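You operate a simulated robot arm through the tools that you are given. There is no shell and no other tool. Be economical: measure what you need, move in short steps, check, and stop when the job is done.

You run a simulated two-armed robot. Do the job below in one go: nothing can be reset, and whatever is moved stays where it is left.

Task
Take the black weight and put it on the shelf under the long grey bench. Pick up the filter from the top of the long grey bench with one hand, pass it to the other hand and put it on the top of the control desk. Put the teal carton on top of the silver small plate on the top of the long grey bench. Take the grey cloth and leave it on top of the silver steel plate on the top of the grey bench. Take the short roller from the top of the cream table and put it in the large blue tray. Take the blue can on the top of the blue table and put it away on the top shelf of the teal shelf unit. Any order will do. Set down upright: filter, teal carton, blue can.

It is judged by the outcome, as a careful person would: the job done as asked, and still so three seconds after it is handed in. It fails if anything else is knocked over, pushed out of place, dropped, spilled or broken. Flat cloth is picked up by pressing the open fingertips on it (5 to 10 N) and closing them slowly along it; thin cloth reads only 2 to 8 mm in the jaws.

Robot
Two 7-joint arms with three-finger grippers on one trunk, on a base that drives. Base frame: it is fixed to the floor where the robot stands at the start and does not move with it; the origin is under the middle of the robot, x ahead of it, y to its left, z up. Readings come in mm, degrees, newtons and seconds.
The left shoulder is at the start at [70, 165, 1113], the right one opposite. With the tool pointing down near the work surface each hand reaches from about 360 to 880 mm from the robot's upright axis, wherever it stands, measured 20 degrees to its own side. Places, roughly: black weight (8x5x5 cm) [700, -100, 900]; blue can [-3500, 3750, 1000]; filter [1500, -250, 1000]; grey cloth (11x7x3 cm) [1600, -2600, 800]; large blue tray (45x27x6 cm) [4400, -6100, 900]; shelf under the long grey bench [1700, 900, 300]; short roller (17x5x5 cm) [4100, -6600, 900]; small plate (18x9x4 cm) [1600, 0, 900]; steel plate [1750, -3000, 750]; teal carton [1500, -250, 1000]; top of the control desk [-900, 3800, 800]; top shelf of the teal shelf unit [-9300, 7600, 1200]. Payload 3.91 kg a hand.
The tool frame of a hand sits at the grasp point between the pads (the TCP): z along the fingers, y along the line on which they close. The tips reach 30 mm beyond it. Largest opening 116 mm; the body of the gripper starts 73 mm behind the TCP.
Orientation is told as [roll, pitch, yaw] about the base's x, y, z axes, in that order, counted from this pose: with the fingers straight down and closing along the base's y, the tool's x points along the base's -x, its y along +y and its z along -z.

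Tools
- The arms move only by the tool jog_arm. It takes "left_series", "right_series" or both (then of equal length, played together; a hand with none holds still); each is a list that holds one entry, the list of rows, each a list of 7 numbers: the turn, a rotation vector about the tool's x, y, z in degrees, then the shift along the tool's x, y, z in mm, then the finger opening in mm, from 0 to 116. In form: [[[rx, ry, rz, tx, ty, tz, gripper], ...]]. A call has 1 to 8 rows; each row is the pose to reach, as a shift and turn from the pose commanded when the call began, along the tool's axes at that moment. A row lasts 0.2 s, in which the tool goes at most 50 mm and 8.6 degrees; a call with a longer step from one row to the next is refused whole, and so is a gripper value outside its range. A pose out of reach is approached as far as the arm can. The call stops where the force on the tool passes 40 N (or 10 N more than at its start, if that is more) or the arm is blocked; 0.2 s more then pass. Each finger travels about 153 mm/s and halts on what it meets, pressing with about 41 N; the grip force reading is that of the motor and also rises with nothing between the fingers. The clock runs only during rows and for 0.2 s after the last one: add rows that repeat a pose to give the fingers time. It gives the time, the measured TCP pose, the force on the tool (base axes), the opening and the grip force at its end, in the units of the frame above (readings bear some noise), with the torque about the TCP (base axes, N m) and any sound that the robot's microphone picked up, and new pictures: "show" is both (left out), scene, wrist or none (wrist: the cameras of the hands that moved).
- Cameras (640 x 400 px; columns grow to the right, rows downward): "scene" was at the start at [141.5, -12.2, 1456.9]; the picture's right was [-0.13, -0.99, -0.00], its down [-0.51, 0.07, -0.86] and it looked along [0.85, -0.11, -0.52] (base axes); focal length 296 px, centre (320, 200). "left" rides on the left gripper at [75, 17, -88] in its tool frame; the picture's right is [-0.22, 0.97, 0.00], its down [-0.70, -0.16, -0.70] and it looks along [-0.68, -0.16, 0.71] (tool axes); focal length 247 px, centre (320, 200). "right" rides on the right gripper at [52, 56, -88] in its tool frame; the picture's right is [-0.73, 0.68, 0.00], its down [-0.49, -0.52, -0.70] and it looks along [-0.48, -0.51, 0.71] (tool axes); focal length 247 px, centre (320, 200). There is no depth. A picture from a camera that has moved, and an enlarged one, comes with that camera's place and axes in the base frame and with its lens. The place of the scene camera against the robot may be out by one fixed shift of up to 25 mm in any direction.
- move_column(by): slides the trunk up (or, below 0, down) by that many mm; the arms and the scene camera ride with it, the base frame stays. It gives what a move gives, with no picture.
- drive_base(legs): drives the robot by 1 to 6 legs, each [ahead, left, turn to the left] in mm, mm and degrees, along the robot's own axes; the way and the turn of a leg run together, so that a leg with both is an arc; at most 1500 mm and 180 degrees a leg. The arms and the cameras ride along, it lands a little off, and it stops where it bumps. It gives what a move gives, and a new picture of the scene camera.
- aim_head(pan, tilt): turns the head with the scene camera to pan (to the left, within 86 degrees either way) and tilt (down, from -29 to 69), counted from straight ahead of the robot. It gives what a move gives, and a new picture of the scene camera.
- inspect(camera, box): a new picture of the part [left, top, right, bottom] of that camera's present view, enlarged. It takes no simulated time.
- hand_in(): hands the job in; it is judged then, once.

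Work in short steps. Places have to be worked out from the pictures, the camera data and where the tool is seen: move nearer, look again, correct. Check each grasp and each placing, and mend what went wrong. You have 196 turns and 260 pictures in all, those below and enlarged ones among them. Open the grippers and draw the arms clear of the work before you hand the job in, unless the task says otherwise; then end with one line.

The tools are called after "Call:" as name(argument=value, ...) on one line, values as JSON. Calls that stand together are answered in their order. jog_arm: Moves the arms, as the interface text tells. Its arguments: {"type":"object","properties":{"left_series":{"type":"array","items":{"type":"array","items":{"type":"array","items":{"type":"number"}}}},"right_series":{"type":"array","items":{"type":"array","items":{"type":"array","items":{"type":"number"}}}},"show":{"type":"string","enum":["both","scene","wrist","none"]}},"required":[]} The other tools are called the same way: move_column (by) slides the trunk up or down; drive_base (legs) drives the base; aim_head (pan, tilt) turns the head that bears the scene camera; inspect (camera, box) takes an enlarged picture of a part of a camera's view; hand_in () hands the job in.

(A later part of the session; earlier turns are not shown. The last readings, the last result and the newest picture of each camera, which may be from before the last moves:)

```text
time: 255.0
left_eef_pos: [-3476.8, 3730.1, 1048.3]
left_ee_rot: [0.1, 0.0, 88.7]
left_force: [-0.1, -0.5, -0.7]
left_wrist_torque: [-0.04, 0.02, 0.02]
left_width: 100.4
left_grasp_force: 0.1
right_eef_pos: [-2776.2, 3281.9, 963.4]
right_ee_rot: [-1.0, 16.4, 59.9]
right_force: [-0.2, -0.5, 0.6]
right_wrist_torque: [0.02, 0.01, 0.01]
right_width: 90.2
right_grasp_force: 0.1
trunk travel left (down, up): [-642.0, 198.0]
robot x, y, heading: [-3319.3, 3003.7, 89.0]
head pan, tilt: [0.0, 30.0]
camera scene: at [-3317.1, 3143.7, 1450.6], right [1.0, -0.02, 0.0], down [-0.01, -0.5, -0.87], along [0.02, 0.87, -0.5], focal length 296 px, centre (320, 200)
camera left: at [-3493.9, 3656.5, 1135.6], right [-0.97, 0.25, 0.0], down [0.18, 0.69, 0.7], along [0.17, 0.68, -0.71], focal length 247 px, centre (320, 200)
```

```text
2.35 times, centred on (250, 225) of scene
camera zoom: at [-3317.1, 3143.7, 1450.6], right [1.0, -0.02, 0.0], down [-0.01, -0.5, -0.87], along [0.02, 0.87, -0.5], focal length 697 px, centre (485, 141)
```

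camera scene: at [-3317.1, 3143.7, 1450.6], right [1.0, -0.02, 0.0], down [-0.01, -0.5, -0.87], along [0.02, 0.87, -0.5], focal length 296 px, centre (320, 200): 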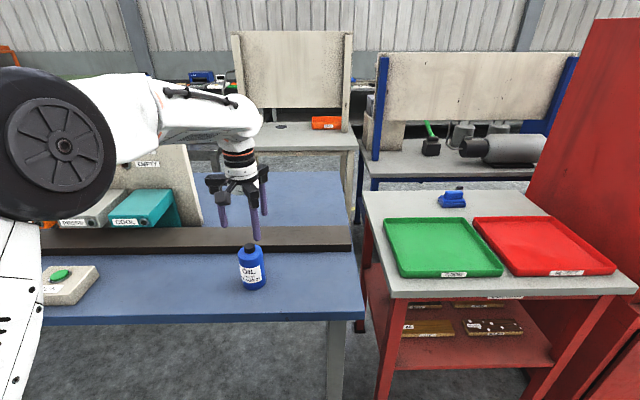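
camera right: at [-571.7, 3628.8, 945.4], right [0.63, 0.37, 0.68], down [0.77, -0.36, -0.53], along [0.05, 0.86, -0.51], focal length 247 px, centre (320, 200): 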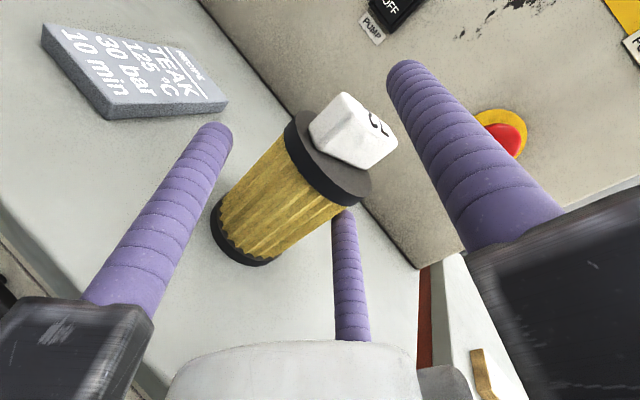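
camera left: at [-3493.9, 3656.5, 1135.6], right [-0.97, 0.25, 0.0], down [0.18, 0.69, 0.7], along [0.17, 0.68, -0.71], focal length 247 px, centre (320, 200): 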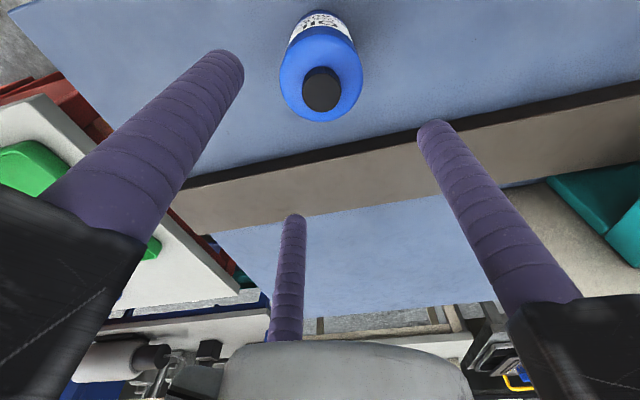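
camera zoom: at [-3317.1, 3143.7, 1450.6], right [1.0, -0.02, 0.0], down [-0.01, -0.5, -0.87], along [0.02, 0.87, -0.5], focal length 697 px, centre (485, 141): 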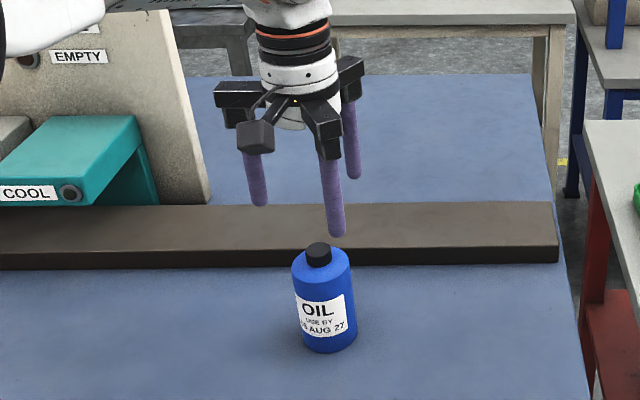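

The refined can centre is [-3482,3714], top z≈974, diameter about 67 mm. I centre over it and descend to the body.

Call:
jog_arm(left_series=[[[0, 0, 0, 16, 5, 20, 96], [0, 0, 0, 16, 5, 60, 96], [0, 0, 0, 16, 5, 90, 96], [0, 0, 0, 16, 5, 90, 96]]], show="both")

Call:
inspect(camera="scene", box=[200, 170, 310, 300])

```text
time: 256.0
left_eef_pos: [-3482.3, 3715.4, 955.8]
left_ee_rot: [0.0, 0.0, 88.8]
left_force: [0.7, 0.2, 0.1]
left_wrist_torque: [-0.01, -0.01, 0.0]
left_width: 96.1
left_grasp_force: 0.1
right_eef_pos: [-2775.2, 3281.0, 963.7]
right_ee_rot: [-1.1, 16.4, 59.9]
right_force: [0.3, 0.0, -0.2]
right_wrist_torque: [-0.01, 0.01, 0.01]
right_width: 90.3
right_grasp_force: 0.1
trunk travel left (down, up): [-642.0, 198.0]
robot x, y, heading: [-3323.4, 3001.2, 88.9]
head pan, tilt: [0.0, 30.0]
camera scene: at [-3317.1, 3142.7, 1450.8], right [1.0, -0.02, 0.0], down [-0.01, -0.5, -0.87], along [0.02, 0.87, -0.5], focal length 296 px, centre (320, 200)
camera left: at [-3499.6, 3641.7, 1043.8], right [-0.97, 0.25, 0.0], down [0.18, 0.69, 0.7], along [0.17, 0.68, -0.71], focal length 247 px, centre (320, 200)
```

scene: 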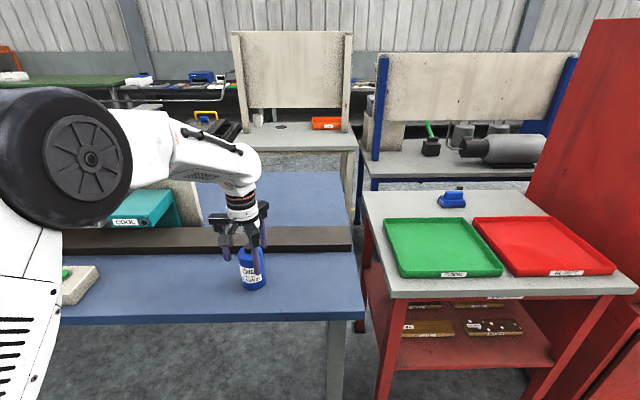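
left: 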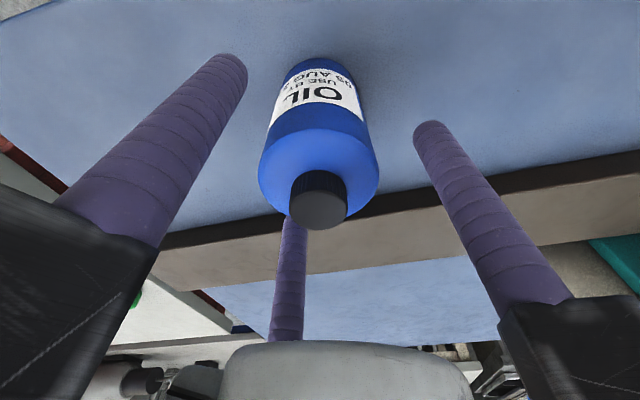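

```text
3.08 times, centred on (255, 235) of scene
camera zoom: at [-3317.1, 3142.7, 1450.8], right [1.0, -0.02, 0.0], down [-0.01, -0.5, -0.87], along [0.02, 0.87, -0.5], focal length 912 px, centre (520, 92)
```

zoom: 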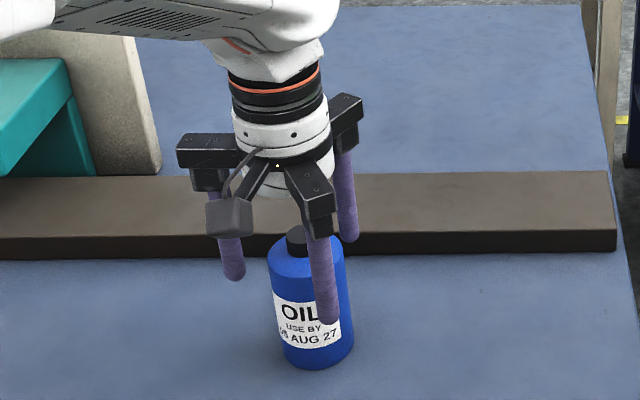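

Centred. I go down 32 mm more and close on the can.

Call:
jog_arm(left_series=[[[0, 0, 0, 0, -1, 16, 96], [0, 0, 0, 0, -1, 32, 96], [0, 0, 0, 0, -1, 32, 84], [0, 0, 0, 0, -1, 32, 72], [0, 0, 0, 0, -1, 32, 60], [0, 0, 0, 0, -1, 32, 40], [0, 0, 0, 0, -1, 32, 40]]], show="none")

Call:
jog_arm(left_series=[[[0, 0, 0, 0, 0, -15, 40], [0, 0, 0, 0, 0, -50, 40], [0, 0, 0, 0, 0, -95, 40], [0, 0, 0, 0, 0, -140, 40], [0, 0, 0, 0, 0, -185, 40], [0, 0, 0, 0, 0, -230, 40], [0, 0, 0, 0, 0, -250, 40]]], show="both")

```text
time: 257.6
left_eef_pos: [-3481.1, 3717.0, 924.7]
left_ee_rot: [-0.1, -0.1, 88.8]
left_force: [0.2, 1.2, -0.3]
left_wrist_torque: [0.03, -0.02, -0.03]
left_width: 58.5
left_grasp_force: 41.2
right_eef_pos: [-2774.8, 3282.2, 963.5]
right_ee_rot: [-1.0, 16.3, 59.9]
right_force: [0.3, -1.0, 0.0]
right_wrist_torque: [0.04, -0.01, 0.01]
right_width: 90.2
right_grasp_force: 0.1
trunk travel left (down, up): [-642.0, 198.0]
robot x, y, heading: [-3320.9, 3007.9, 89.0]
head pan, tilt: [0.0, 30.0]
```

```text
time: 259.2
left_eef_pos: [-3479.3, 3715.7, 1178.0]
left_ee_rot: [0.0, -0.1, 88.7]
left_force: [-0.6, 0.1, -2.2]
left_wrist_torque: [-0.01, 0.02, -0.01]
left_width: 58.8
left_grasp_force: 40.9
right_eef_pos: [-2775.5, 3282.9, 963.7]
right_ee_rot: [-1.0, 16.4, 59.9]
right_force: [0.6, -0.4, 0.7]
right_wrist_torque: [0.01, -0.02, 0.0]
right_width: 90.1
right_grasp_force: 0.1
trunk travel left (down, up): [-642.0, 198.0]
robot x, y, heading: [-3321.1, 3002.7, 89.0]
head pan, tilt: [0.0, 30.0]
camera scene: at [-3317.2, 3143.9, 1450.6], right [1.0, -0.02, 0.0], down [-0.01, -0.5, -0.87], along [0.02, 0.87, -0.5], focal length 296 px, centre (320, 200)
camera left: at [-3497.8, 3641.5, 1265.4], right [-0.97, 0.25, 0.0], down [0.18, 0.69, 0.7], along [0.17, 0.68, -0.71], focal length 247 px, centre (320, 200)
```

scene: 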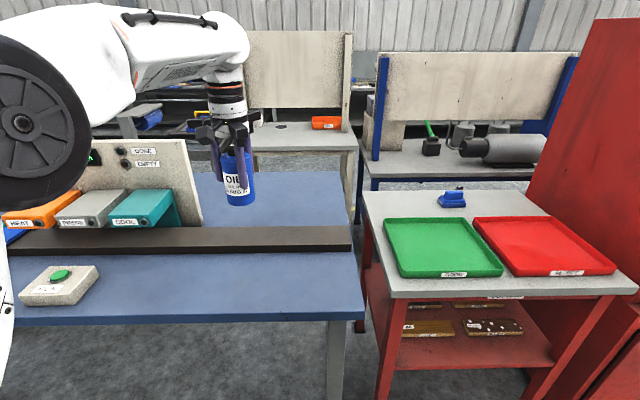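
left: 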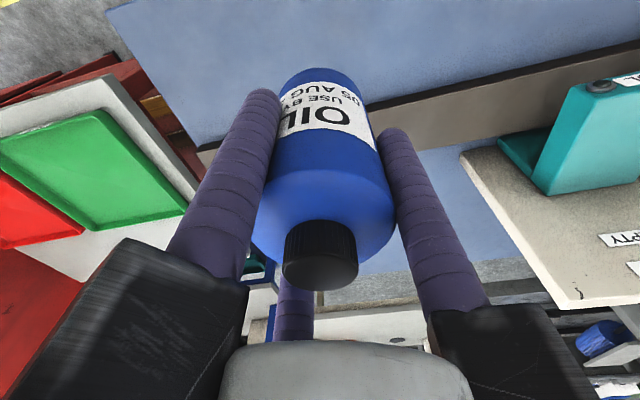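

The can is held (58.8 mm). I tuck the left arm, back off, and drive west along the lane toward the teal shelf unit.

Call:
jog_arm(left_series=[[[0, 0, 0, 40, 0, 0, 40], [0, 0, 0, 80, 0, 0, 40], [0, 0, 0, 120, 0, 0, 40], [0, 0, 0, 160, 0, 0, 40], [0, 0, 0, 200, 0, 0, 40], [0, 0, 0, 240, 0, 0, 40], [0, 0, 0, 270, 0, 0, 40]]], show="none")

Call:
drive_base(legs=[[-350, 0, 0], [0, 0, 91], [1500, 0, 0], [1500, 0, 0]])

Call:
aim_head(pan=-45, tilt=10)

```text
time: 260.8
left_eef_pos: [-3487.5, 3445.8, 1175.9]
left_ee_rot: [-0.2, -0.2, 88.9]
left_force: [-1.5, -0.2, -3.2]
left_wrist_torque: [0.01, -0.06, -0.02]
left_width: 58.8
left_grasp_force: 40.9
right_eef_pos: [-2778.3, 3280.8, 965.6]
right_ee_rot: [-1.1, 16.3, 59.9]
right_force: [-0.1, -0.8, 0.7]
right_wrist_torque: [0.02, -0.05, -0.02]
right_width: 89.9
right_grasp_force: 0.1
trunk travel left (down, up): [-642.0, 198.0]
robot x, y, heading: [-3325.9, 3004.3, 88.9]
head pan, tilt: [0.0, 30.0]
```

```text
time: 281.1
left_eef_pos: [-6791.8, 2599.6, 1176.4]
left_ee_rot: [-0.1, -0.2, 176.6]
left_force: [-0.1, 0.1, -3.6]
left_wrist_torque: [0.01, 0.04, 0.0]
left_width: 58.7
left_grasp_force: 41.5
right_eef_pos: [-6600.4, 3301.3, 963.6]
right_ee_rot: [-0.9, 16.4, 147.8]
right_force: [-0.2, 0.7, -0.1]
right_wrist_torque: [0.0, 0.04, -0.03]
right_width: 89.7
right_grasp_force: 0.1
trunk travel left (down, up): [-642.0, 198.0]
robot x, y, heading: [-6347.8, 2741.4, 176.8]
head pan, tilt: [0.0, 30.0]
camera scene: at [-6481.6, 2752.6, 1450.7], right [0.06, 1.0, 0.0], down [0.5, -0.03, -0.87], along [-0.86, 0.05, -0.5], focal length 296 px, centre (320, 200)
```

scene: 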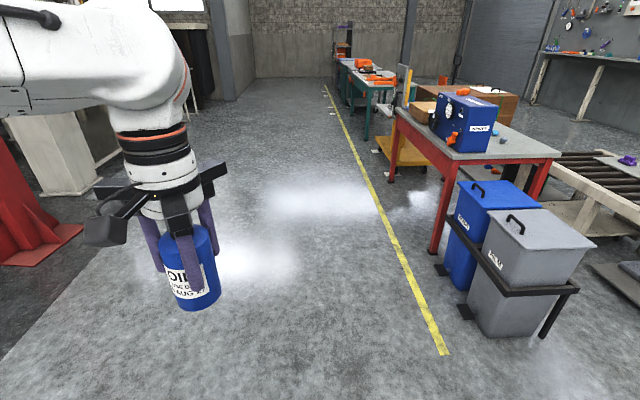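

```text
time: 282.2
left_eef_pos: [-6792.6, 2599.9, 1177.2]
left_ee_rot: [0.1, -0.2, 176.6]
left_force: [-0.5, 0.0, -3.0]
left_wrist_torque: [0.02, 0.01, 0.01]
left_width: 58.6
left_grasp_force: 41.2
right_eef_pos: [-6600.6, 3300.9, 963.3]
right_ee_rot: [-1.0, 16.4, 147.8]
right_force: [1.1, 0.4, 0.6]
right_wrist_torque: [0.0, 0.02, -0.02]
right_width: 89.8
right_grasp_force: 0.0
trunk travel left (down, up): [-642.0, 198.0]
robot x, y, heading: [-6342.8, 2748.1, 176.8]
head pan, tilt: [-45.0, 10.0]
camera scene: at [-6453.2, 2816.7, 1483.0], right [0.75, 0.67, 0.0], down [0.12, -0.13, -0.98], along [-0.66, 0.74, -0.17], focal length 296 px, centre (320, 200)
```

scene: 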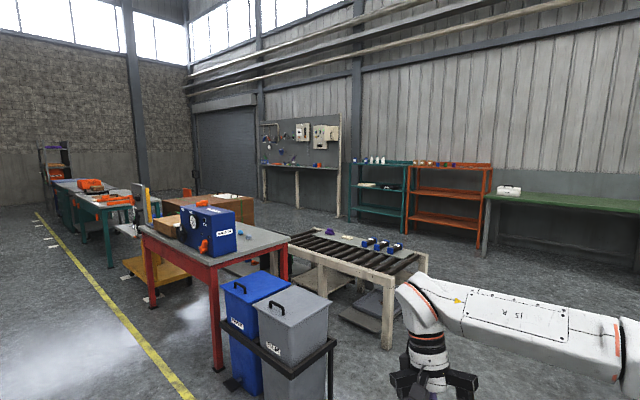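

I can see the teal unit (beside an orange one) at the far wall. Before threading the gap I try to tuck the right arm, which sticks out sideways.

Call:
jog_arm(right_series=[[[0, 0, 0, 9, 45, -14, 90], [0, 0, 0, 18, 90, -28, 90], [0, 0, 0, 28, 136, -42, 90], [0, 0, 0, 37, 181, -56, 90], [0, 0, 0, 46, 226, -70, 90], [0, 0, 0, 56, 272, -84, 90], [0, 0, 0, 65, 317, -98, 90], [0, 0, 0, 75, 363, -114, 90]]], show="none")

Call:
drive_base(legs=[[350, 0, 0], [0, 0, -87]])

Call:
aim_head(pan=0, tilt=15)

```text
time: 284.0
left_eef_pos: [-6790.6, 2599.2, 1175.8]
left_ee_rot: [0.0, -0.1, 176.6]
left_force: [0.1, -0.7, -1.9]
left_wrist_torque: [0.04, 0.03, -0.01]
left_width: 58.9
left_grasp_force: 41.6
right_eef_pos: [-6688.2, 3184.2, 1041.2]
right_ee_rot: [-1.2, 16.3, 147.9]
right_force: [0.2, 0.2, 1.7]
right_wrist_torque: [0.04, 0.08, -0.02]
right_width: 90.2
right_grasp_force: 0.1
right hand out of reach, approached as far as the arm can: row 3, 4, 5, 6, 7, 8
trunk travel left (down, up): [-642.0, 198.0]
robot x, y, heading: [-6343.3, 2744.7, 176.5]
head pan, tilt: [-45.0, 10.0]
```

```text
time: 290.0
left_eef_pos: [-6865.0, 3205.2, 1176.8]
left_ee_rot: [0.0, -0.1, 89.8]
left_force: [-0.2, 0.5, -3.7]
left_wrist_torque: [0.0, 0.01, 0.0]
left_width: 58.7
left_grasp_force: 41.4
right_eef_pos: [-6274.6, 3133.4, 1039.7]
right_ee_rot: [-1.1, 16.3, 61.2]
right_force: [0.2, -0.2, 0.2]
right_wrist_torque: [-0.02, 0.02, 0.02]
right_width: 89.8
right_grasp_force: 0.1
trunk travel left (down, up): [-642.0, 198.0]
robot x, y, heading: [-6695.3, 2762.9, 89.8]
head pan, tilt: [-45.0, 10.0]
camera scene: at [-6626.6, 2880.7, 1483.0], right [0.71, -0.71, 0.0], down [-0.12, -0.12, -0.98], along [0.7, 0.69, -0.17], focal length 296 px, centre (320, 200)
```

scene: 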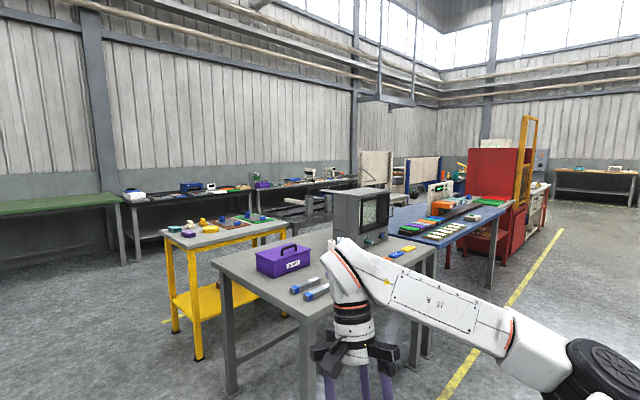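

```text
time: 291.1
left_eef_pos: [-6865.0, 3205.0, 1176.5]
left_ee_rot: [0.0, -0.2, 89.7]
left_force: [0.1, -0.6, -2.8]
left_wrist_torque: [-0.05, -0.02, 0.02]
left_width: 58.9
left_grasp_force: 40.9
right_eef_pos: [-6273.4, 3134.6, 1040.3]
right_ee_rot: [-1.2, 16.3, 61.2]
right_force: [0.1, -0.1, 0.0]
right_wrist_torque: [0.02, 0.02, 0.04]
right_width: 89.9
right_grasp_force: 0.1
trunk travel left (down, up): [-642.0, 198.0]
robot x, y, heading: [-6696.1, 2763.8, 89.8]
head pan, tilt: [0.0, 15.0]
camera scene: at [-6692.2, 2908.6, 1474.9], right [1.0, 0.0, 0.0], down [0.0, -0.26, -0.97], along [0.0, 0.97, -0.26], focal length 296 px, centre (320, 200)
```

scene: 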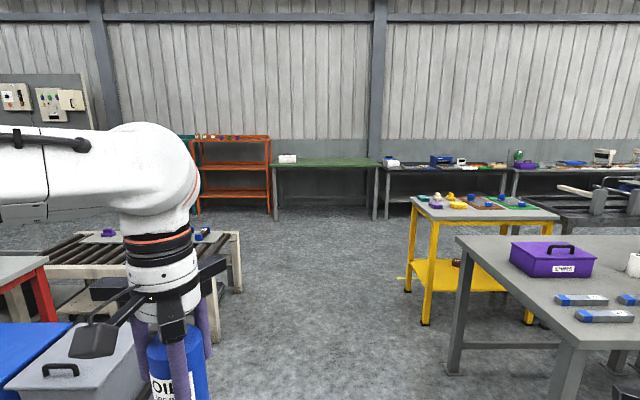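

The lane ahead is about 1.5 m wide and centred near my x. I drive up it toward the shelves.

Call:
drive_base(legs=[[1300, 0, 0], [1300, 0, 0], [600, 0, 0]])

Call:
aim_head(pan=55, tilt=15)

```text
time: 306.8
left_eef_pos: [-6821.1, 6413.4, 1176.2]
left_ee_rot: [0.0, -0.1, 88.6]
left_force: [-0.6, -0.7, -3.5]
left_wrist_torque: [-0.01, 0.02, 0.06]
left_width: 58.7
left_grasp_force: 41.0
right_eef_pos: [-6230.9, 6331.4, 1040.0]
right_ee_rot: [-1.3, 16.3, 59.9]
right_force: [-0.6, 0.0, 0.3]
right_wrist_torque: [-0.02, 0.03, 0.0]
right_width: 89.8
right_grasp_force: 0.0
trunk travel left (down, up): [-642.0, 198.0]
robot x, y, heading: [-6659.3, 5970.2, 88.8]
head pan, tilt: [0.0, 15.0]
camera scene: at [-6653.5, 6114.2, 1474.9], right [1.0, -0.02, 0.0], down [-0.01, -0.26, -0.97], along [0.02, 0.97, -0.26], focal length 296 px, centre (320, 200)
```

scene: 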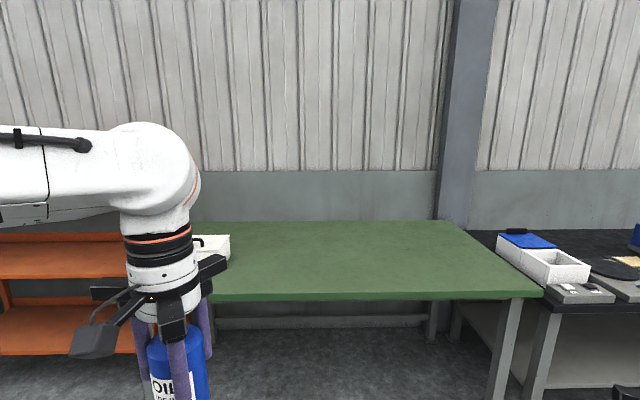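

```text
time: 308.1
left_eef_pos: [-6820.3, 6413.5, 1177.8]
left_ee_rot: [0.0, -0.1, 88.5]
left_force: [0.4, 0.8, -2.6]
left_wrist_torque: [0.01, 0.0, -0.02]
left_width: 58.7
left_grasp_force: 41.1
right_eef_pos: [-6231.0, 6331.2, 1040.1]
right_ee_rot: [-1.2, 16.4, 59.9]
right_force: [-0.3, -0.4, -0.7]
right_wrist_torque: [-0.01, -0.03, -0.05]
right_width: 90.0
right_grasp_force: 0.1
trunk travel left (down, up): [-642.0, 198.0]
robot x, y, heading: [-6655.0, 5970.6, 88.8]
head pan, tilt: [55.0, 15.0]
camera scene: at [-6730.9, 6076.1, 1474.9], right [0.59, 0.81, 0.0], down [0.21, -0.15, -0.97], along [-0.78, 0.57, -0.26], focal length 296 px, centre (320, 200)
```

scene: 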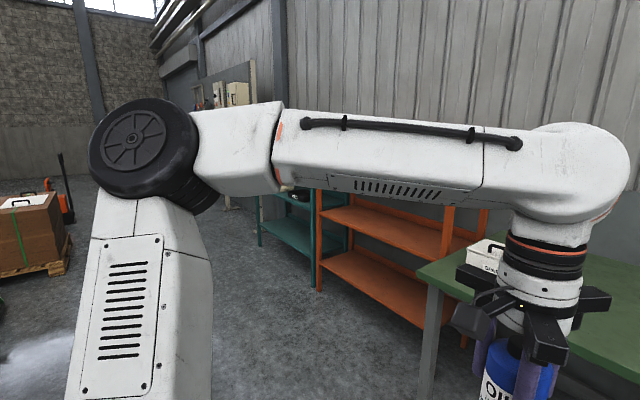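

The shelf fronts are around y≈7200, and the floor to my left looks free. I strafe left toward the teal unit.

Call:
drive_base(legs=[[0, 1250, 0], [0, 1150, 0]])

Call:
aim_head(pan=5, tilt=20)

```text
time: 319.7
left_eef_pos: [-9202.4, 6452.0, 1177.4]
left_ee_rot: [0.0, -0.1, 89.1]
left_force: [0.2, -1.2, -3.0]
left_wrist_torque: [0.04, 0.01, -0.04]
left_width: 58.9
left_grasp_force: 41.0
right_eef_pos: [-8612.2, 6374.2, 1039.9]
right_ee_rot: [-1.2, 16.3, 60.4]
right_force: [-0.2, -0.4, 0.4]
right_wrist_torque: [0.04, -0.02, -0.02]
right_width: 90.0
right_grasp_force: 0.2
trunk travel left (down, up): [-642.0, 198.0]
robot x, y, heading: [-9035.8, 6012.2, 89.1]
head pan, tilt: [55.0, 15.0]
camera scene: at [-9110.7, 6114.5, 1474.9], right [0.59, 0.81, 0.0], down [0.21, -0.15, -0.97], along [-0.78, 0.57, -0.26], focal length 296 px, centre (320, 200)
```

scene: 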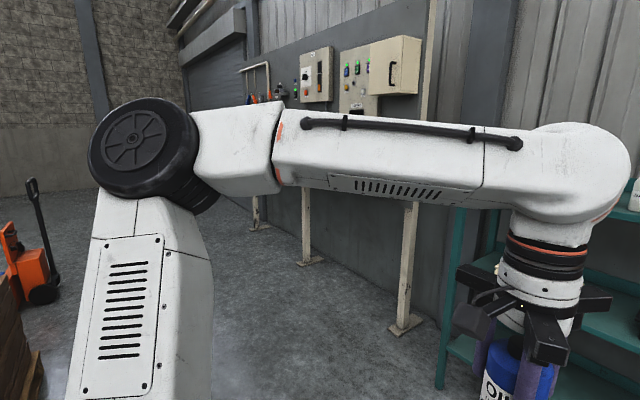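

```text
time: 320.9
left_eef_pos: [-9202.6, 6451.7, 1177.7]
left_ee_rot: [0.0, -0.2, 89.1]
left_force: [-0.4, 1.3, -3.0]
left_wrist_torque: [-0.02, 0.0, -0.01]
left_width: 58.7
left_grasp_force: 41.2
right_eef_pos: [-8613.0, 6373.8, 1040.8]
right_ee_rot: [-1.1, 16.1, 60.4]
right_force: [-0.1, 0.5, 0.1]
right_wrist_torque: [0.01, 0.02, 0.02]
right_width: 90.0
right_grasp_force: 0.1
trunk travel left (down, up): [-642.0, 198.0]
robot x, y, heading: [-9038.1, 6011.3, 89.2]
head pan, tilt: [5.0, 20.0]
camera scene: at [-9041.8, 6152.6, 1466.7], right [1.0, 0.07, 0.0], down [0.02, -0.34, -0.94], along [-0.07, 0.94, -0.34], focal length 296 px, centre (320, 200)
```

scene: 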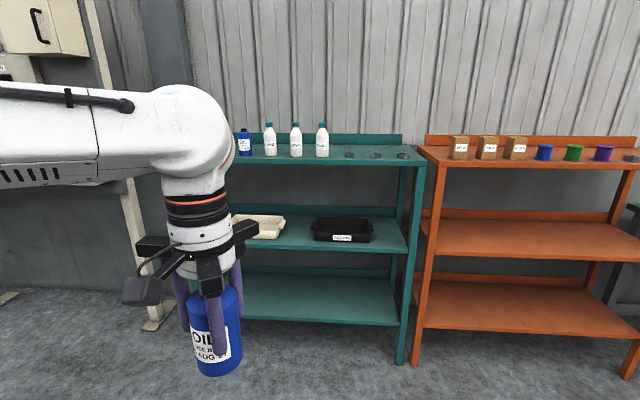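

The top shelf holds a blue can, three white bottles and dark discs. My arm hides its left part, so I move left and look from higher up.

Call:
drive_base(legs=[[0, 500, 0]])

Call:
move_column(by=190)

Call:
aim_head(pan=-8, tilt=22)

```text
time: 323.9
left_eef_pos: [-9700.6, 6461.9, 1176.1]
left_ee_rot: [0.1, -0.1, 88.7]
left_force: [0.9, 0.6, -3.0]
left_wrist_torque: [0.0, -0.02, 0.0]
left_width: 58.7
left_grasp_force: 41.0
right_eef_pos: [-9110.9, 6380.2, 1039.3]
right_ee_rot: [-1.2, 16.3, 59.9]
right_force: [0.2, 0.3, 0.1]
right_wrist_torque: [-0.04, 0.0, 0.0]
right_width: 90.2
right_grasp_force: 0.0
trunk travel left (down, up): [-642.0, 198.0]
robot x, y, heading: [-9540.5, 6016.9, 88.6]
head pan, tilt: [5.0, 20.0]
camera scene: at [-9541.5, 6162.2, 1466.7], right [1.0, 0.06, 0.0], down [0.02, -0.34, -0.94], along [-0.06, 0.94, -0.34], focal length 296 px, centre (320, 200)
```

scene: 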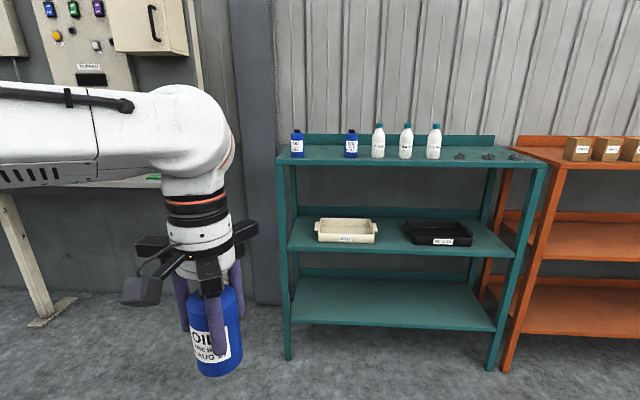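

```text
time: 325.9
left_eef_pos: [-9699.7, 6462.7, 1367.4]
left_ee_rot: [0.1, -0.1, 88.7]
left_force: [0.0, 0.3, -2.8]
left_wrist_torque: [-0.01, 0.02, 0.04]
left_width: 58.6
left_grasp_force: 40.8
right_eef_pos: [-9110.2, 6381.2, 1231.3]
right_ee_rot: [-1.1, 16.5, 59.8]
right_force: [0.3, 0.4, -0.1]
right_wrist_torque: [-0.03, 0.04, 0.0]
right_width: 90.2
right_grasp_force: 0.1
trunk travel left (down, up): [-832.0, 8.0]
robot x, y, heading: [-9539.4, 6019.7, 88.6]
head pan, tilt: [5.0, 20.0]
```

```text
time: 326.7
left_eef_pos: [-9700.2, 6462.2, 1367.9]
left_ee_rot: [0.2, -0.1, 88.7]
left_force: [-0.2, 0.0, -2.6]
left_wrist_torque: [-0.01, -0.02, -0.02]
left_width: 59.3
left_grasp_force: 40.3
right_eef_pos: [-9110.5, 6380.0, 1230.4]
right_ee_rot: [-1.2, 16.3, 59.9]
right_force: [0.1, 0.5, 0.1]
right_wrist_torque: [0.01, -0.01, -0.01]
right_width: 90.0
right_grasp_force: 0.0
trunk travel left (down, up): [-832.0, 8.0]
robot x, y, heading: [-9538.1, 6018.8, 88.8]
head pan, tilt: [-8.0, 22.0]
camera scene: at [-9520.6, 6161.0, 1653.5], right [0.99, -0.16, 0.0], down [-0.06, -0.37, -0.93], along [0.15, 0.92, -0.37], focal length 296 px, centre (320, 200)
```

scene: 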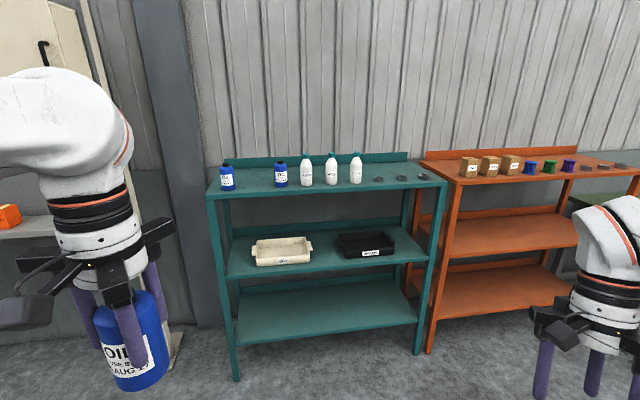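

There are two blue cans on the left with an empty slot between them, at about [-9614,7479]. That is where it belongs. I drive closer.

Call:
drive_base(legs=[[600, -80, 0], [100, 0, 0]])

Call:
jog_arm(left_series=[[[0, 0, 0, -30, 0, -25, 40], [0, 0, 0, -60, 0, -25, 40], [0, 0, 0, -60, 0, -25, 40]]], show="both")

```text
time: 330.9
left_eef_pos: [-9611.3, 7160.1, 1368.2]
left_ee_rot: [0.0, -0.1, 89.1]
left_force: [0.0, 0.0, -2.7]
left_wrist_torque: [0.0, -0.01, 0.0]
left_width: 58.7
left_grasp_force: 41.4
right_eef_pos: [-9021.4, 7083.4, 1230.7]
right_ee_rot: [-1.1, 16.3, 60.4]
right_force: [-0.8, 0.5, -0.1]
right_wrist_torque: [0.02, 0.01, 0.0]
right_width: 90.0
right_grasp_force: 0.0
trunk travel left (down, up): [-832.0, 8.0]
robot x, y, heading: [-9449.9, 6716.6, 89.2]
head pan, tilt: [-8.0, 22.0]
camera scene: at [-9429.7, 6859.8, 1653.8], right [0.99, -0.15, 0.0], down [-0.06, -0.37, -0.93], along [0.14, 0.92, -0.37], focal length 296 px, centre (320, 200)
```

scene: 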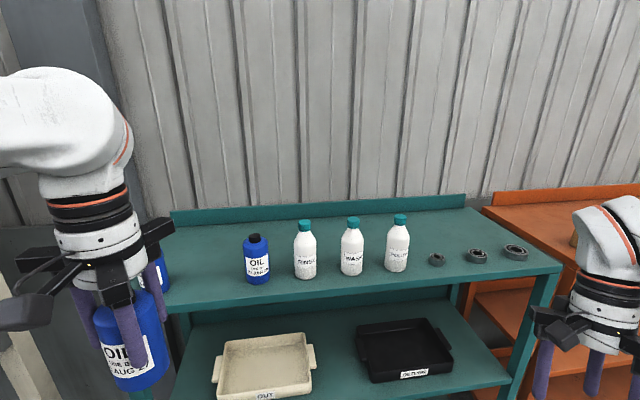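

```text
time: 331.7
left_eef_pos: [-9612.6, 7225.9, 1392.0]
left_ee_rot: [-0.1, 0.1, 89.1]
left_force: [-0.9, -0.3, -3.3]
left_wrist_torque: [-0.05, -0.01, -0.03]
left_width: 58.7
left_grasp_force: 41.2
right_eef_pos: [-9023.0, 7085.4, 1230.8]
right_ee_rot: [-1.3, 16.4, 60.4]
right_force: [-0.6, 0.4, -0.9]
right_wrist_torque: [-0.02, -0.01, 0.02]
right_width: 90.2
right_grasp_force: 0.1
trunk travel left (down, up): [-832.0, 8.0]
robot x, y, heading: [-9446.6, 6721.2, 89.1]
head pan, tilt: [-8.0, 22.0]
camera scene: at [-9431.2, 6863.7, 1653.3], right [0.99, -0.15, 0.0], down [-0.06, -0.37, -0.93], along [0.14, 0.92, -0.38], focal length 296 px, centre (320, 200)
camera left: at [-9630.3, 7151.1, 1479.6], right [-0.97, 0.24, 0.0], down [0.17, 0.69, 0.7], along [0.17, 0.68, -0.71], focal length 247 px, centre (320, 200)
```

scene: 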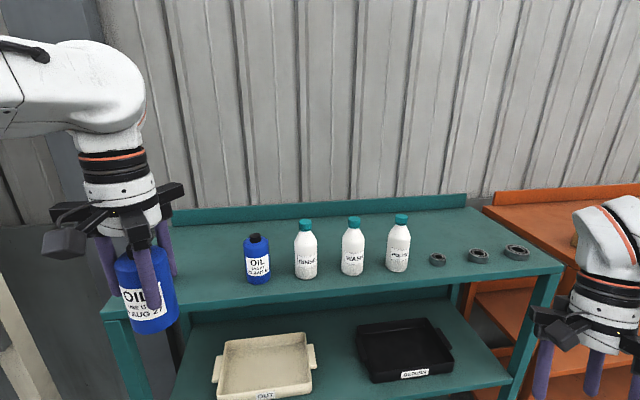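
left: 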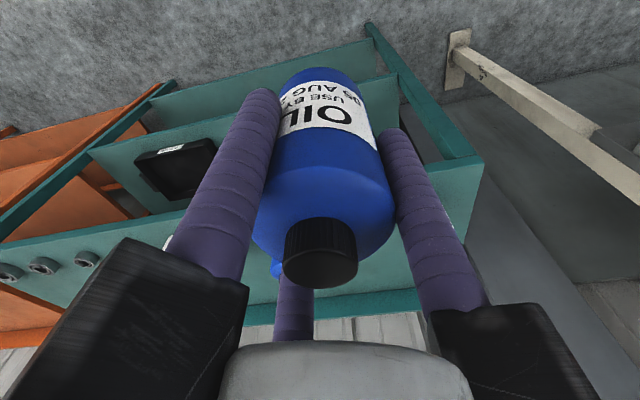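

The right-hand can sits at about [-9493,7445], so the slot is at about [-9613,7455]. I move the can over the shelf at height.

Call:
jog_arm(left_series=[[[0, 0, 0, -45, 0, -10, 40], [0, 0, 0, -90, 0, -10, 40], [0, 0, 0, -135, 0, -10, 40], [0, 0, 0, -180, 0, -10, 40], [0, 0, 0, -228, 0, -10, 40], [0, 0, 0, -228, 0, -10, 40]]], show="both")

Call:
inspect(camera="scene", box=[90, 130, 330, 330])

```text
time: 333.1
left_eef_pos: [-9606.8, 7445.8, 1402.9]
left_ee_rot: [0.1, -0.1, 89.2]
left_force: [0.2, -1.4, -2.8]
left_wrist_torque: [0.06, -0.04, 0.02]
left_width: 58.9
left_grasp_force: 41.1
right_eef_pos: [-9022.3, 7082.6, 1230.4]
right_ee_rot: [-1.1, 16.1, 60.3]
right_force: [-0.5, 0.2, -0.2]
right_wrist_torque: [0.06, -0.03, -0.01]
right_width: 90.0
right_grasp_force: 0.2
trunk travel left (down, up): [-832.0, 8.0]
robot x, y, heading: [-9447.8, 6719.3, 89.0]
head pan, tilt: [-8.0, 22.0]
camera scene: at [-9430.5, 6860.0, 1653.7], right [0.99, -0.15, 0.0], down [-0.06, -0.37, -0.93], along [0.14, 0.92, -0.37], focal length 296 px, centre (320, 200)
camera left: at [-9623.8, 7371.7, 1491.0], right [-0.97, 0.24, 0.0], down [0.17, 0.69, 0.7], along [0.17, 0.68, -0.71], focal length 247 px, centre (320, 200)
```

scene: 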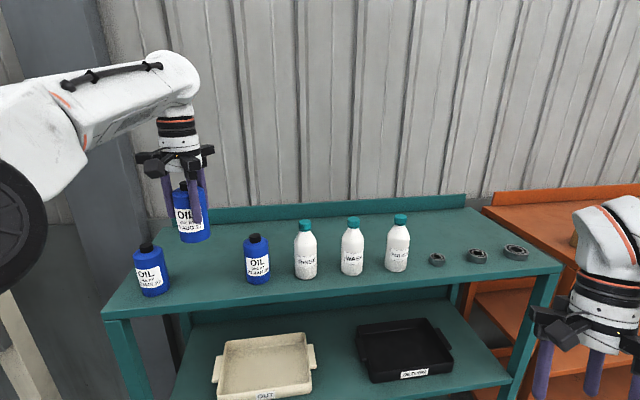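
left: 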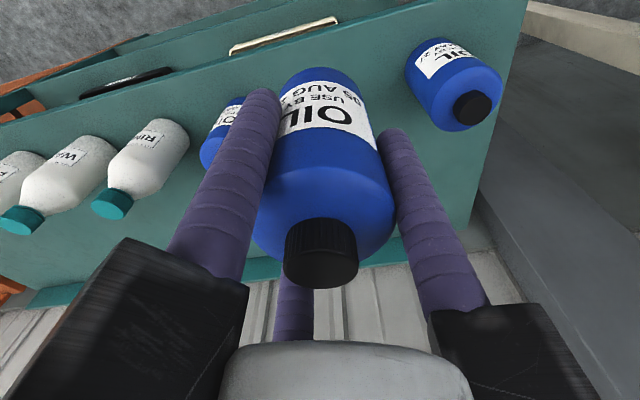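

```text
2.00 times, centred on (210, 230) of scene
camera zoom: at [-9430.5, 6860.0, 1653.7], right [0.99, -0.15, 0.0], down [-0.06, -0.37, -0.93], along [0.14, 0.92, -0.37], focal length 593 px, centre (540, 140)
```

zoom: 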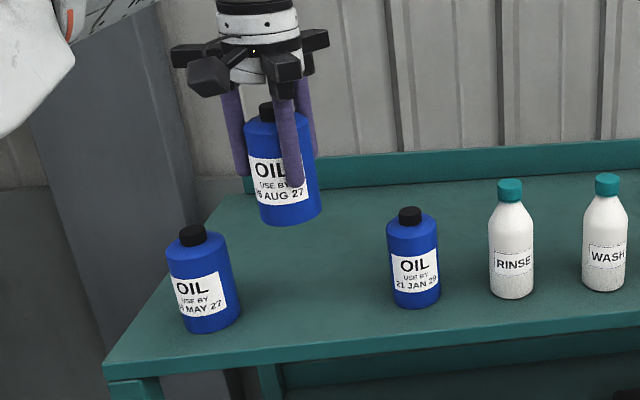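

The slot is aligned with the neighbours, and the dates suggest the middle is right too. I lower to just above the shelf.

Call:
jog_arm(left_series=[[[0, 0, 0, 0, 0, 35, 40], [0, 0, 0, 0, 0, 70, 40], [0, 0, 0, 0, 0, 100, 40], [0, 0, 0, 0, 0, 112, 40], [0, 0, 0, 0, 0, 118, 40], [0, 0, 0, 0, 0, 124, 40]]], show="scene")

Call:
inspect(camera="scene", box=[90, 180, 330, 330])

```text
time: 334.5
left_eef_pos: [-9607.4, 7450.3, 1278.2]
left_ee_rot: [0.1, -0.1, 89.2]
left_force: [-0.3, 0.7, -3.0]
left_wrist_torque: [0.02, -0.02, 0.01]
left_width: 58.5
left_grasp_force: 41.0
right_eef_pos: [-9021.4, 7084.2, 1231.3]
right_ee_rot: [-1.1, 16.2, 60.4]
right_force: [0.0, -0.6, -0.6]
right_wrist_torque: [0.04, -0.03, -0.01]
right_width: 90.2
right_grasp_force: 0.1
trunk travel left (down, up): [-832.0, 8.0]
robot x, y, heading: [-9447.2, 6719.0, 89.0]
head pan, tilt: [-8.0, 22.0]
camera scene: at [-9429.7, 6862.6, 1653.5], right [0.99, -0.15, 0.0], down [-0.06, -0.37, -0.93], along [0.14, 0.92, -0.38], focal length 296 px, centre (320, 200)
```

scene: 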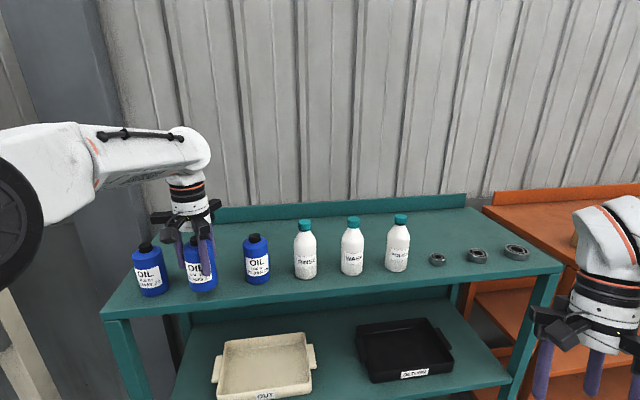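

```text
2.67 times, centred on (210, 255) of scene
camera zoom: at [-9429.7, 6862.6, 1653.5], right [0.99, -0.15, 0.0], down [-0.06, -0.37, -0.93], along [0.14, 0.92, -0.38], focal length 790 px, centre (613, 53)
```

zoom: 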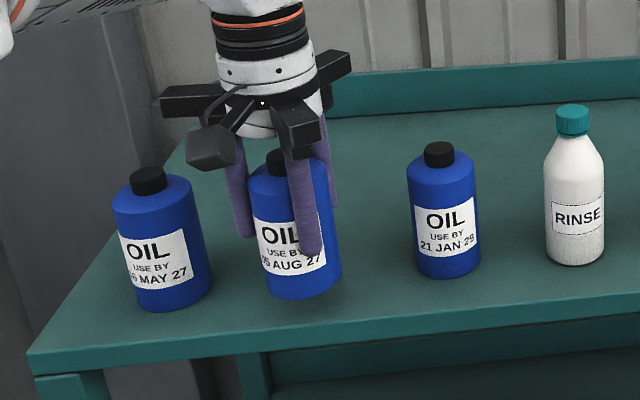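

The can is about 18 mm nearer the front than its neighbours, so I shift it back and lower to contact.

Call:
jog_arm(left_series=[[[0, 0, 0, -18, 0, 0, 40], [0, 0, 0, -18, 0, 3, 40], [0, 0, 0, -18, 0, 6, 40], [0, 0, 0, -18, 0, 9, 40], [0, 0, 0, -18, 0, 12, 40], [0, 0, 0, -18, 0, 15, 40], [0, 0, 0, -18, 0, 18, 40]]], show="none")

Call:
inspect(camera="scene", box=[90, 180, 330, 330])

```text
time: 336.1
left_eef_pos: [-9606.3, 7469.4, 1259.9]
left_ee_rot: [0.1, -0.1, 89.1]
left_force: [0.0, 0.7, -2.3]
left_wrist_torque: [-0.04, 0.0, -0.01]
left_width: 58.7
left_grasp_force: 41.4
right_eef_pos: [-9022.8, 7086.0, 1231.2]
right_ee_rot: [-1.2, 16.3, 60.3]
right_force: [-0.1, 0.5, -0.4]
right_wrist_torque: [-0.01, -0.02, -0.01]
right_width: 90.1
right_grasp_force: 0.0
trunk travel left (down, up): [-832.0, 8.0]
robot x, y, heading: [-9445.7, 6720.0, 89.1]
head pan, tilt: [-8.0, 22.0]
```

```text
2.67 times, centred on (210, 255) of scene
camera zoom: at [-9429.7, 6863.0, 1653.4], right [0.99, -0.15, 0.0], down [-0.06, -0.37, -0.93], along [0.14, 0.92, -0.38], focal length 790 px, centre (613, 53)
```

zoom: 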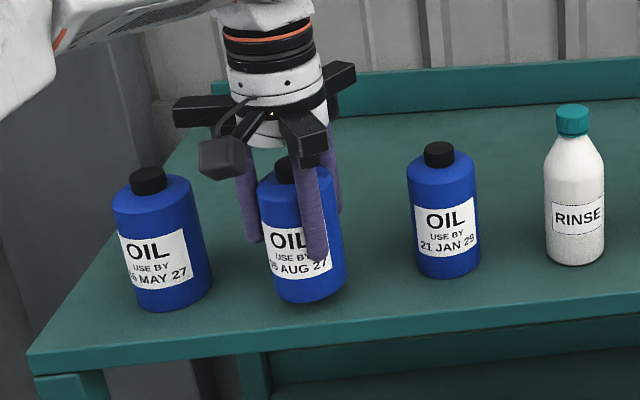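

Still no contact, so the shelf is a bit lower than assumed. I move another 15 mm back and keep lowering.

Call:
jog_arm(left_series=[[[0, 0, 0, -15, 0, 0, 40], [0, 0, 0, -15, 0, 4, 40], [0, 0, 0, -15, 0, 8, 40], [0, 0, 0, -15, 0, 12, 40], [0, 0, 0, -15, 0, 16, 40], [0, 0, 0, -15, 0, 20, 40]]], show="none")

Call:
inspect(camera="scene", box=[90, 180, 330, 330])

```text
time: 337.5
left_eef_pos: [-9607.2, 7482.4, 1246.0]
left_ee_rot: [0.1, -0.7, 89.2]
left_force: [-2.6, 7.9, 23.8]
left_wrist_torque: [-0.21, 0.15, -0.02]
left_width: 58.6
left_grasp_force: 40.5
right_eef_pos: [-9021.7, 7083.9, 1232.0]
right_ee_rot: [-1.0, 16.2, 60.4]
right_force: [0.5, -0.3, -0.3]
right_wrist_torque: [-0.02, 0.03, 0.02]
right_width: 89.9
right_grasp_force: 0.3
trunk travel left (down, up): [-832.0, 8.0]
robot x, y, heading: [-9447.3, 6723.1, 89.4]
head pan, tilt: [-8.0, 22.0]
```

```text
2.67 times, centred on (210, 255) of scene
camera zoom: at [-9429.5, 6860.1, 1654.2], right [0.99, -0.15, 0.0], down [-0.06, -0.37, -0.93], along [0.14, 0.92, -0.37], focal length 790 px, centre (613, 53)
```

zoom: 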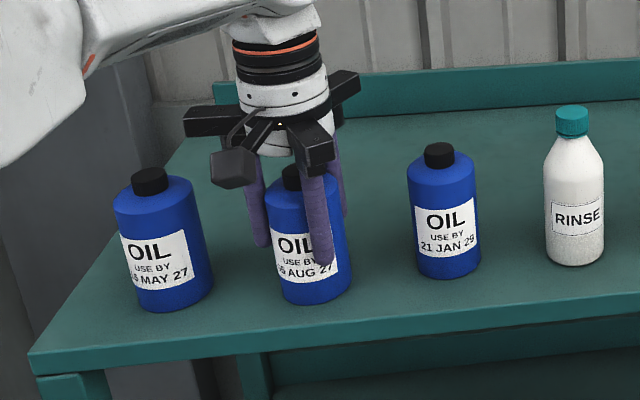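

Contact (+24 N). I unload, open the fingers, and lift straight up.

Call:
jog_arm(left_series=[[[0, 0, 0, 0, 0, -3, 58], [0, 0, 0, 0, 0, -4, 64], [0, 0, 0, 0, 0, -4, 72], [0, 0, 0, 0, 0, -4, 78], [0, 0, 0, 0, 0, -25, 78], [0, 0, 0, 0, 0, -70, 78], [0, 0, 0, 0, 0, -115, 78], [0, 0, 0, 0, 0, -150, 78]]], show="scene")

Call:
inspect(camera="scene", box=[90, 180, 330, 330])

```text
time: 339.3
left_eef_pos: [-9605.1, 7485.7, 1388.0]
left_ee_rot: [0.0, -0.2, 89.3]
left_force: [-1.3, 0.1, 2.2]
left_wrist_torque: [-0.01, -0.09, -0.02]
left_width: 77.6
left_grasp_force: 0.0
right_eef_pos: [-9020.9, 7087.0, 1228.7]
right_ee_rot: [-1.2, 16.4, 60.4]
right_force: [-0.1, 1.2, 0.3]
right_wrist_torque: [-0.08, 0.03, 0.03]
right_width: 90.1
right_grasp_force: 0.0
trunk travel left (down, up): [-832.0, 8.0]
robot x, y, heading: [-9445.6, 6720.1, 89.4]
head pan, tilt: [-8.0, 22.0]
camera scene: at [-9428.2, 6865.7, 1653.3], right [0.99, -0.15, 0.0], down [-0.06, -0.37, -0.93], along [0.14, 0.92, -0.38], focal length 296 px, centre (320, 200)
```

scene: 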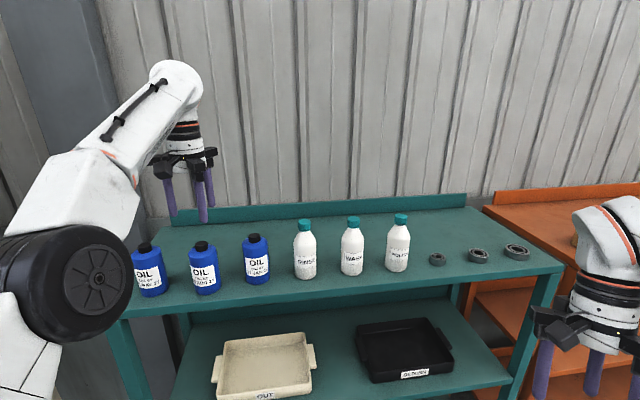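

```text
2.67 times, centred on (210, 255) of scene
camera zoom: at [-9428.2, 6865.7, 1653.3], right [0.99, -0.15, 0.0], down [-0.06, -0.37, -0.93], along [0.14, 0.92, -0.38], focal length 790 px, centre (613, 53)
```

zoom: 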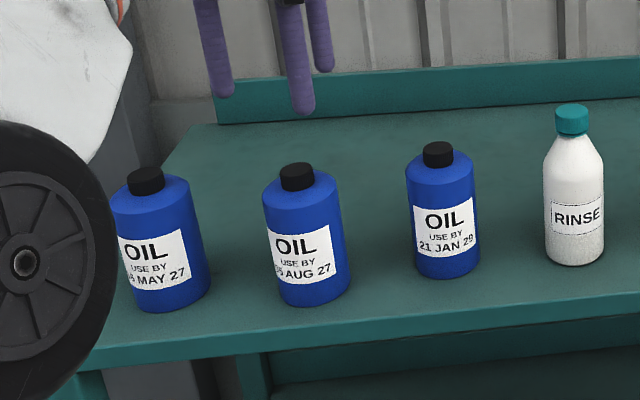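

The can stands in its slot. I back away, lower the trunk, tuck the left arm, and head back to the lane.

Call:
drive_base(legs=[[-720, 0, 0], [0, -1370, 0], [0, -1370, 0]])

Call:
jog_arm(left_series=[[[0, 0, 0, 40, 0, 0, 78], [0, 0, 0, 80, 0, 0, 78], [0, 0, 0, 120, 0, 0, 78], [0, 0, 0, 160, 0, 0, 78], [0, 0, 0, 200, 0, 0, 78], [0, 0, 0, 240, 0, 0, 78], [0, 0, 0, 280, 0, 0, 78], [0, 0, 0, 310, 0, 0, 78]]], show="none")

Call:
move_column(by=-190)

```text
time: 356.0
left_eef_pos: [-6869.1, 6720.9, 1388.3]
left_ee_rot: [0.0, -0.1, 87.8]
left_force: [0.9, 0.6, -0.4]
left_wrist_torque: [0.01, 0.02, -0.01]
left_width: 77.7
left_grasp_force: 0.1
right_eef_pos: [-6294.9, 6308.3, 1229.9]
right_ee_rot: [-1.1, 16.3, 59.0]
right_force: [-0.7, 0.5, -0.2]
right_wrist_torque: [0.02, 0.0, 0.02]
right_width: 90.0
right_grasp_force: 0.1
trunk travel left (down, up): [-832.0, 8.0]
robot x, y, heading: [-6729.8, 5954.8, 87.7]
head pan, tilt: [-8.0, 22.0]
camera scene: at [-6708.0, 6095.6, 1653.5], right [0.98, -0.18, 0.0], down [-0.07, -0.37, -0.93], along [0.17, 0.91, -0.37], focal length 296 px, centre (320, 200)
```

scene: 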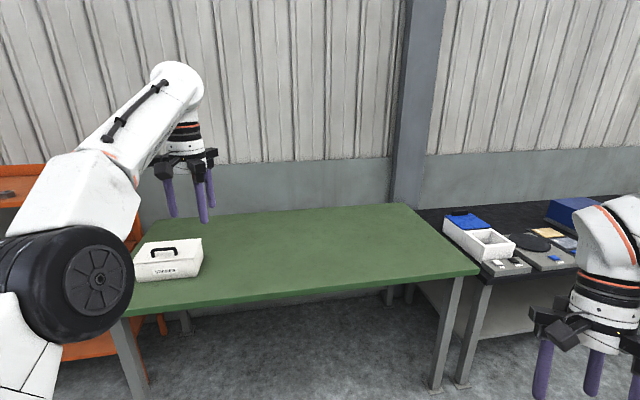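

```text
time: 357.8
left_eef_pos: [-6882.9, 6410.8, 1386.8]
left_ee_rot: [-0.1, -0.2, 87.8]
left_force: [-0.3, -0.3, 0.7]
left_wrist_torque: [0.02, -0.05, 0.01]
left_width: 78.3
left_grasp_force: 0.1
right_eef_pos: [-6297.2, 6306.1, 1232.7]
right_ee_rot: [-1.3, 16.2, 58.9]
right_force: [0.6, -0.5, 0.2]
right_wrist_torque: [0.03, -0.01, 0.01]
right_width: 90.2
right_grasp_force: 0.0
trunk travel left (down, up): [-832.0, 8.0]
robot x, y, heading: [-6725.7, 5953.5, 87.6]
head pan, tilt: [-8.0, 22.0]
```

```text
time: 359.9
left_eef_pos: [-6879.5, 6411.4, 1198.3]
left_ee_rot: [0.1, -0.3, 87.7]
left_force: [0.5, -0.3, -0.6]
left_wrist_torque: [-0.04, 0.01, -0.02]
left_width: 78.0
left_grasp_force: 0.0
right_eef_pos: [-6294.0, 6307.5, 1040.1]
right_ee_rot: [-1.1, 16.4, 59.0]
right_force: [-1.7, 0.8, 0.6]
right_wrist_torque: [0.0, 0.02, 0.0]
right_width: 90.0
right_grasp_force: 0.0
trunk travel left (down, up): [-642.0, 198.0]
robot x, y, heading: [-6728.4, 5953.4, 87.8]
head pan, tilt: [-8.0, 22.0]
```

I reverse down the lane, turn east, and drive back toward the middle of the hall.

Call:
drive_base(legs=[[0, -60, 2], [-1500, 0, 0], [-1500, 0, 0], [-250, 0, 0], [0, 0, -90]])

Call:
drive_base(legs=[[1500, 0, 0], [1500, 0, 0], [1500, 0, 0], [1500, 0, 0]])

```text
time: 380.0
left_eef_pos: [-6234.9, 2916.5, 1198.1]
left_ee_rot: [0.1, -0.1, -0.8]
left_force: [0.4, -0.1, -0.3]
left_wrist_torque: [0.01, 0.0, 0.03]
left_width: 78.1
left_grasp_force: 0.1
right_eef_pos: [-6322.7, 2328.2, 1041.5]
right_ee_rot: [-1.1, 16.3, -29.5]
right_force: [0.6, -0.9, -0.1]
right_wrist_torque: [-0.03, -0.05, 0.01]
right_width: 90.0
right_grasp_force: 0.0
trunk travel left (down, up): [-642.0, 198.0]
robot x, y, heading: [-6687.1, 2754.4, -1.0]
head pan, tilt: [-8.0, 22.0]
camera scene: at [-6543.9, 2738.0, 1463.5], right [-0.15, -0.99, 0.0], down [-0.37, 0.06, -0.93], along [0.92, -0.14, -0.37], focal length 296 px, centre (320, 200)
```

scene: 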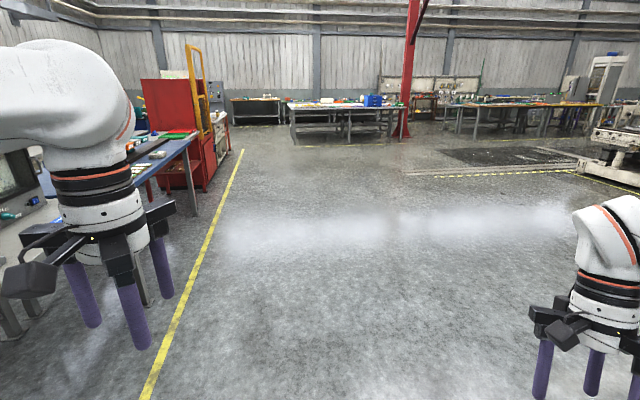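

```text
time: 408.3
left_eef_pos: [-285.6, 3073.6, 1197.9]
left_ee_rot: [0.2, -0.2, 1.9]
left_force: [0.6, -0.6, 0.4]
left_wrist_torque: [0.02, 0.01, 0.02]
left_width: 78.0
left_grasp_force: 0.0
right_eef_pos: [-346.6, 2483.3, 1041.0]
right_ee_rot: [-1.1, 16.3, -26.9]
right_force: [0.2, -0.7, -0.5]
right_wrist_torque: [0.04, 0.0, -0.06]
right_width: 90.1
right_grasp_force: 0.1
trunk travel left (down, up): [-642.0, 198.0]
robot x, y, heading: [-730.6, 2890.3, 1.8]
head pan, tilt: [-8.0, 22.0]
camera scene: at [-585.6, 2881.9, 1463.5], right [-0.11, -0.99, 0.0], down [-0.37, 0.04, -0.93], along [0.92, -0.1, -0.37], focal length 296 px, centre (320, 200)
```

scene: 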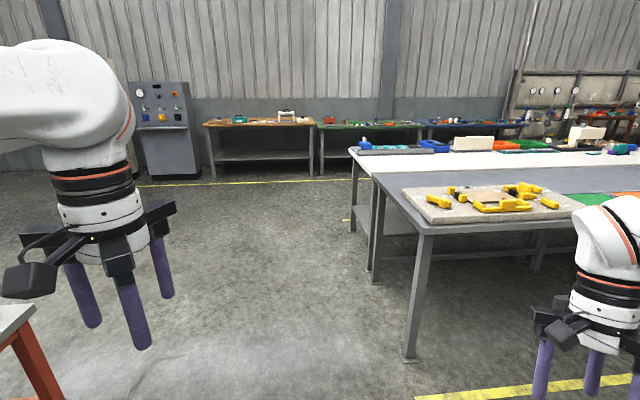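

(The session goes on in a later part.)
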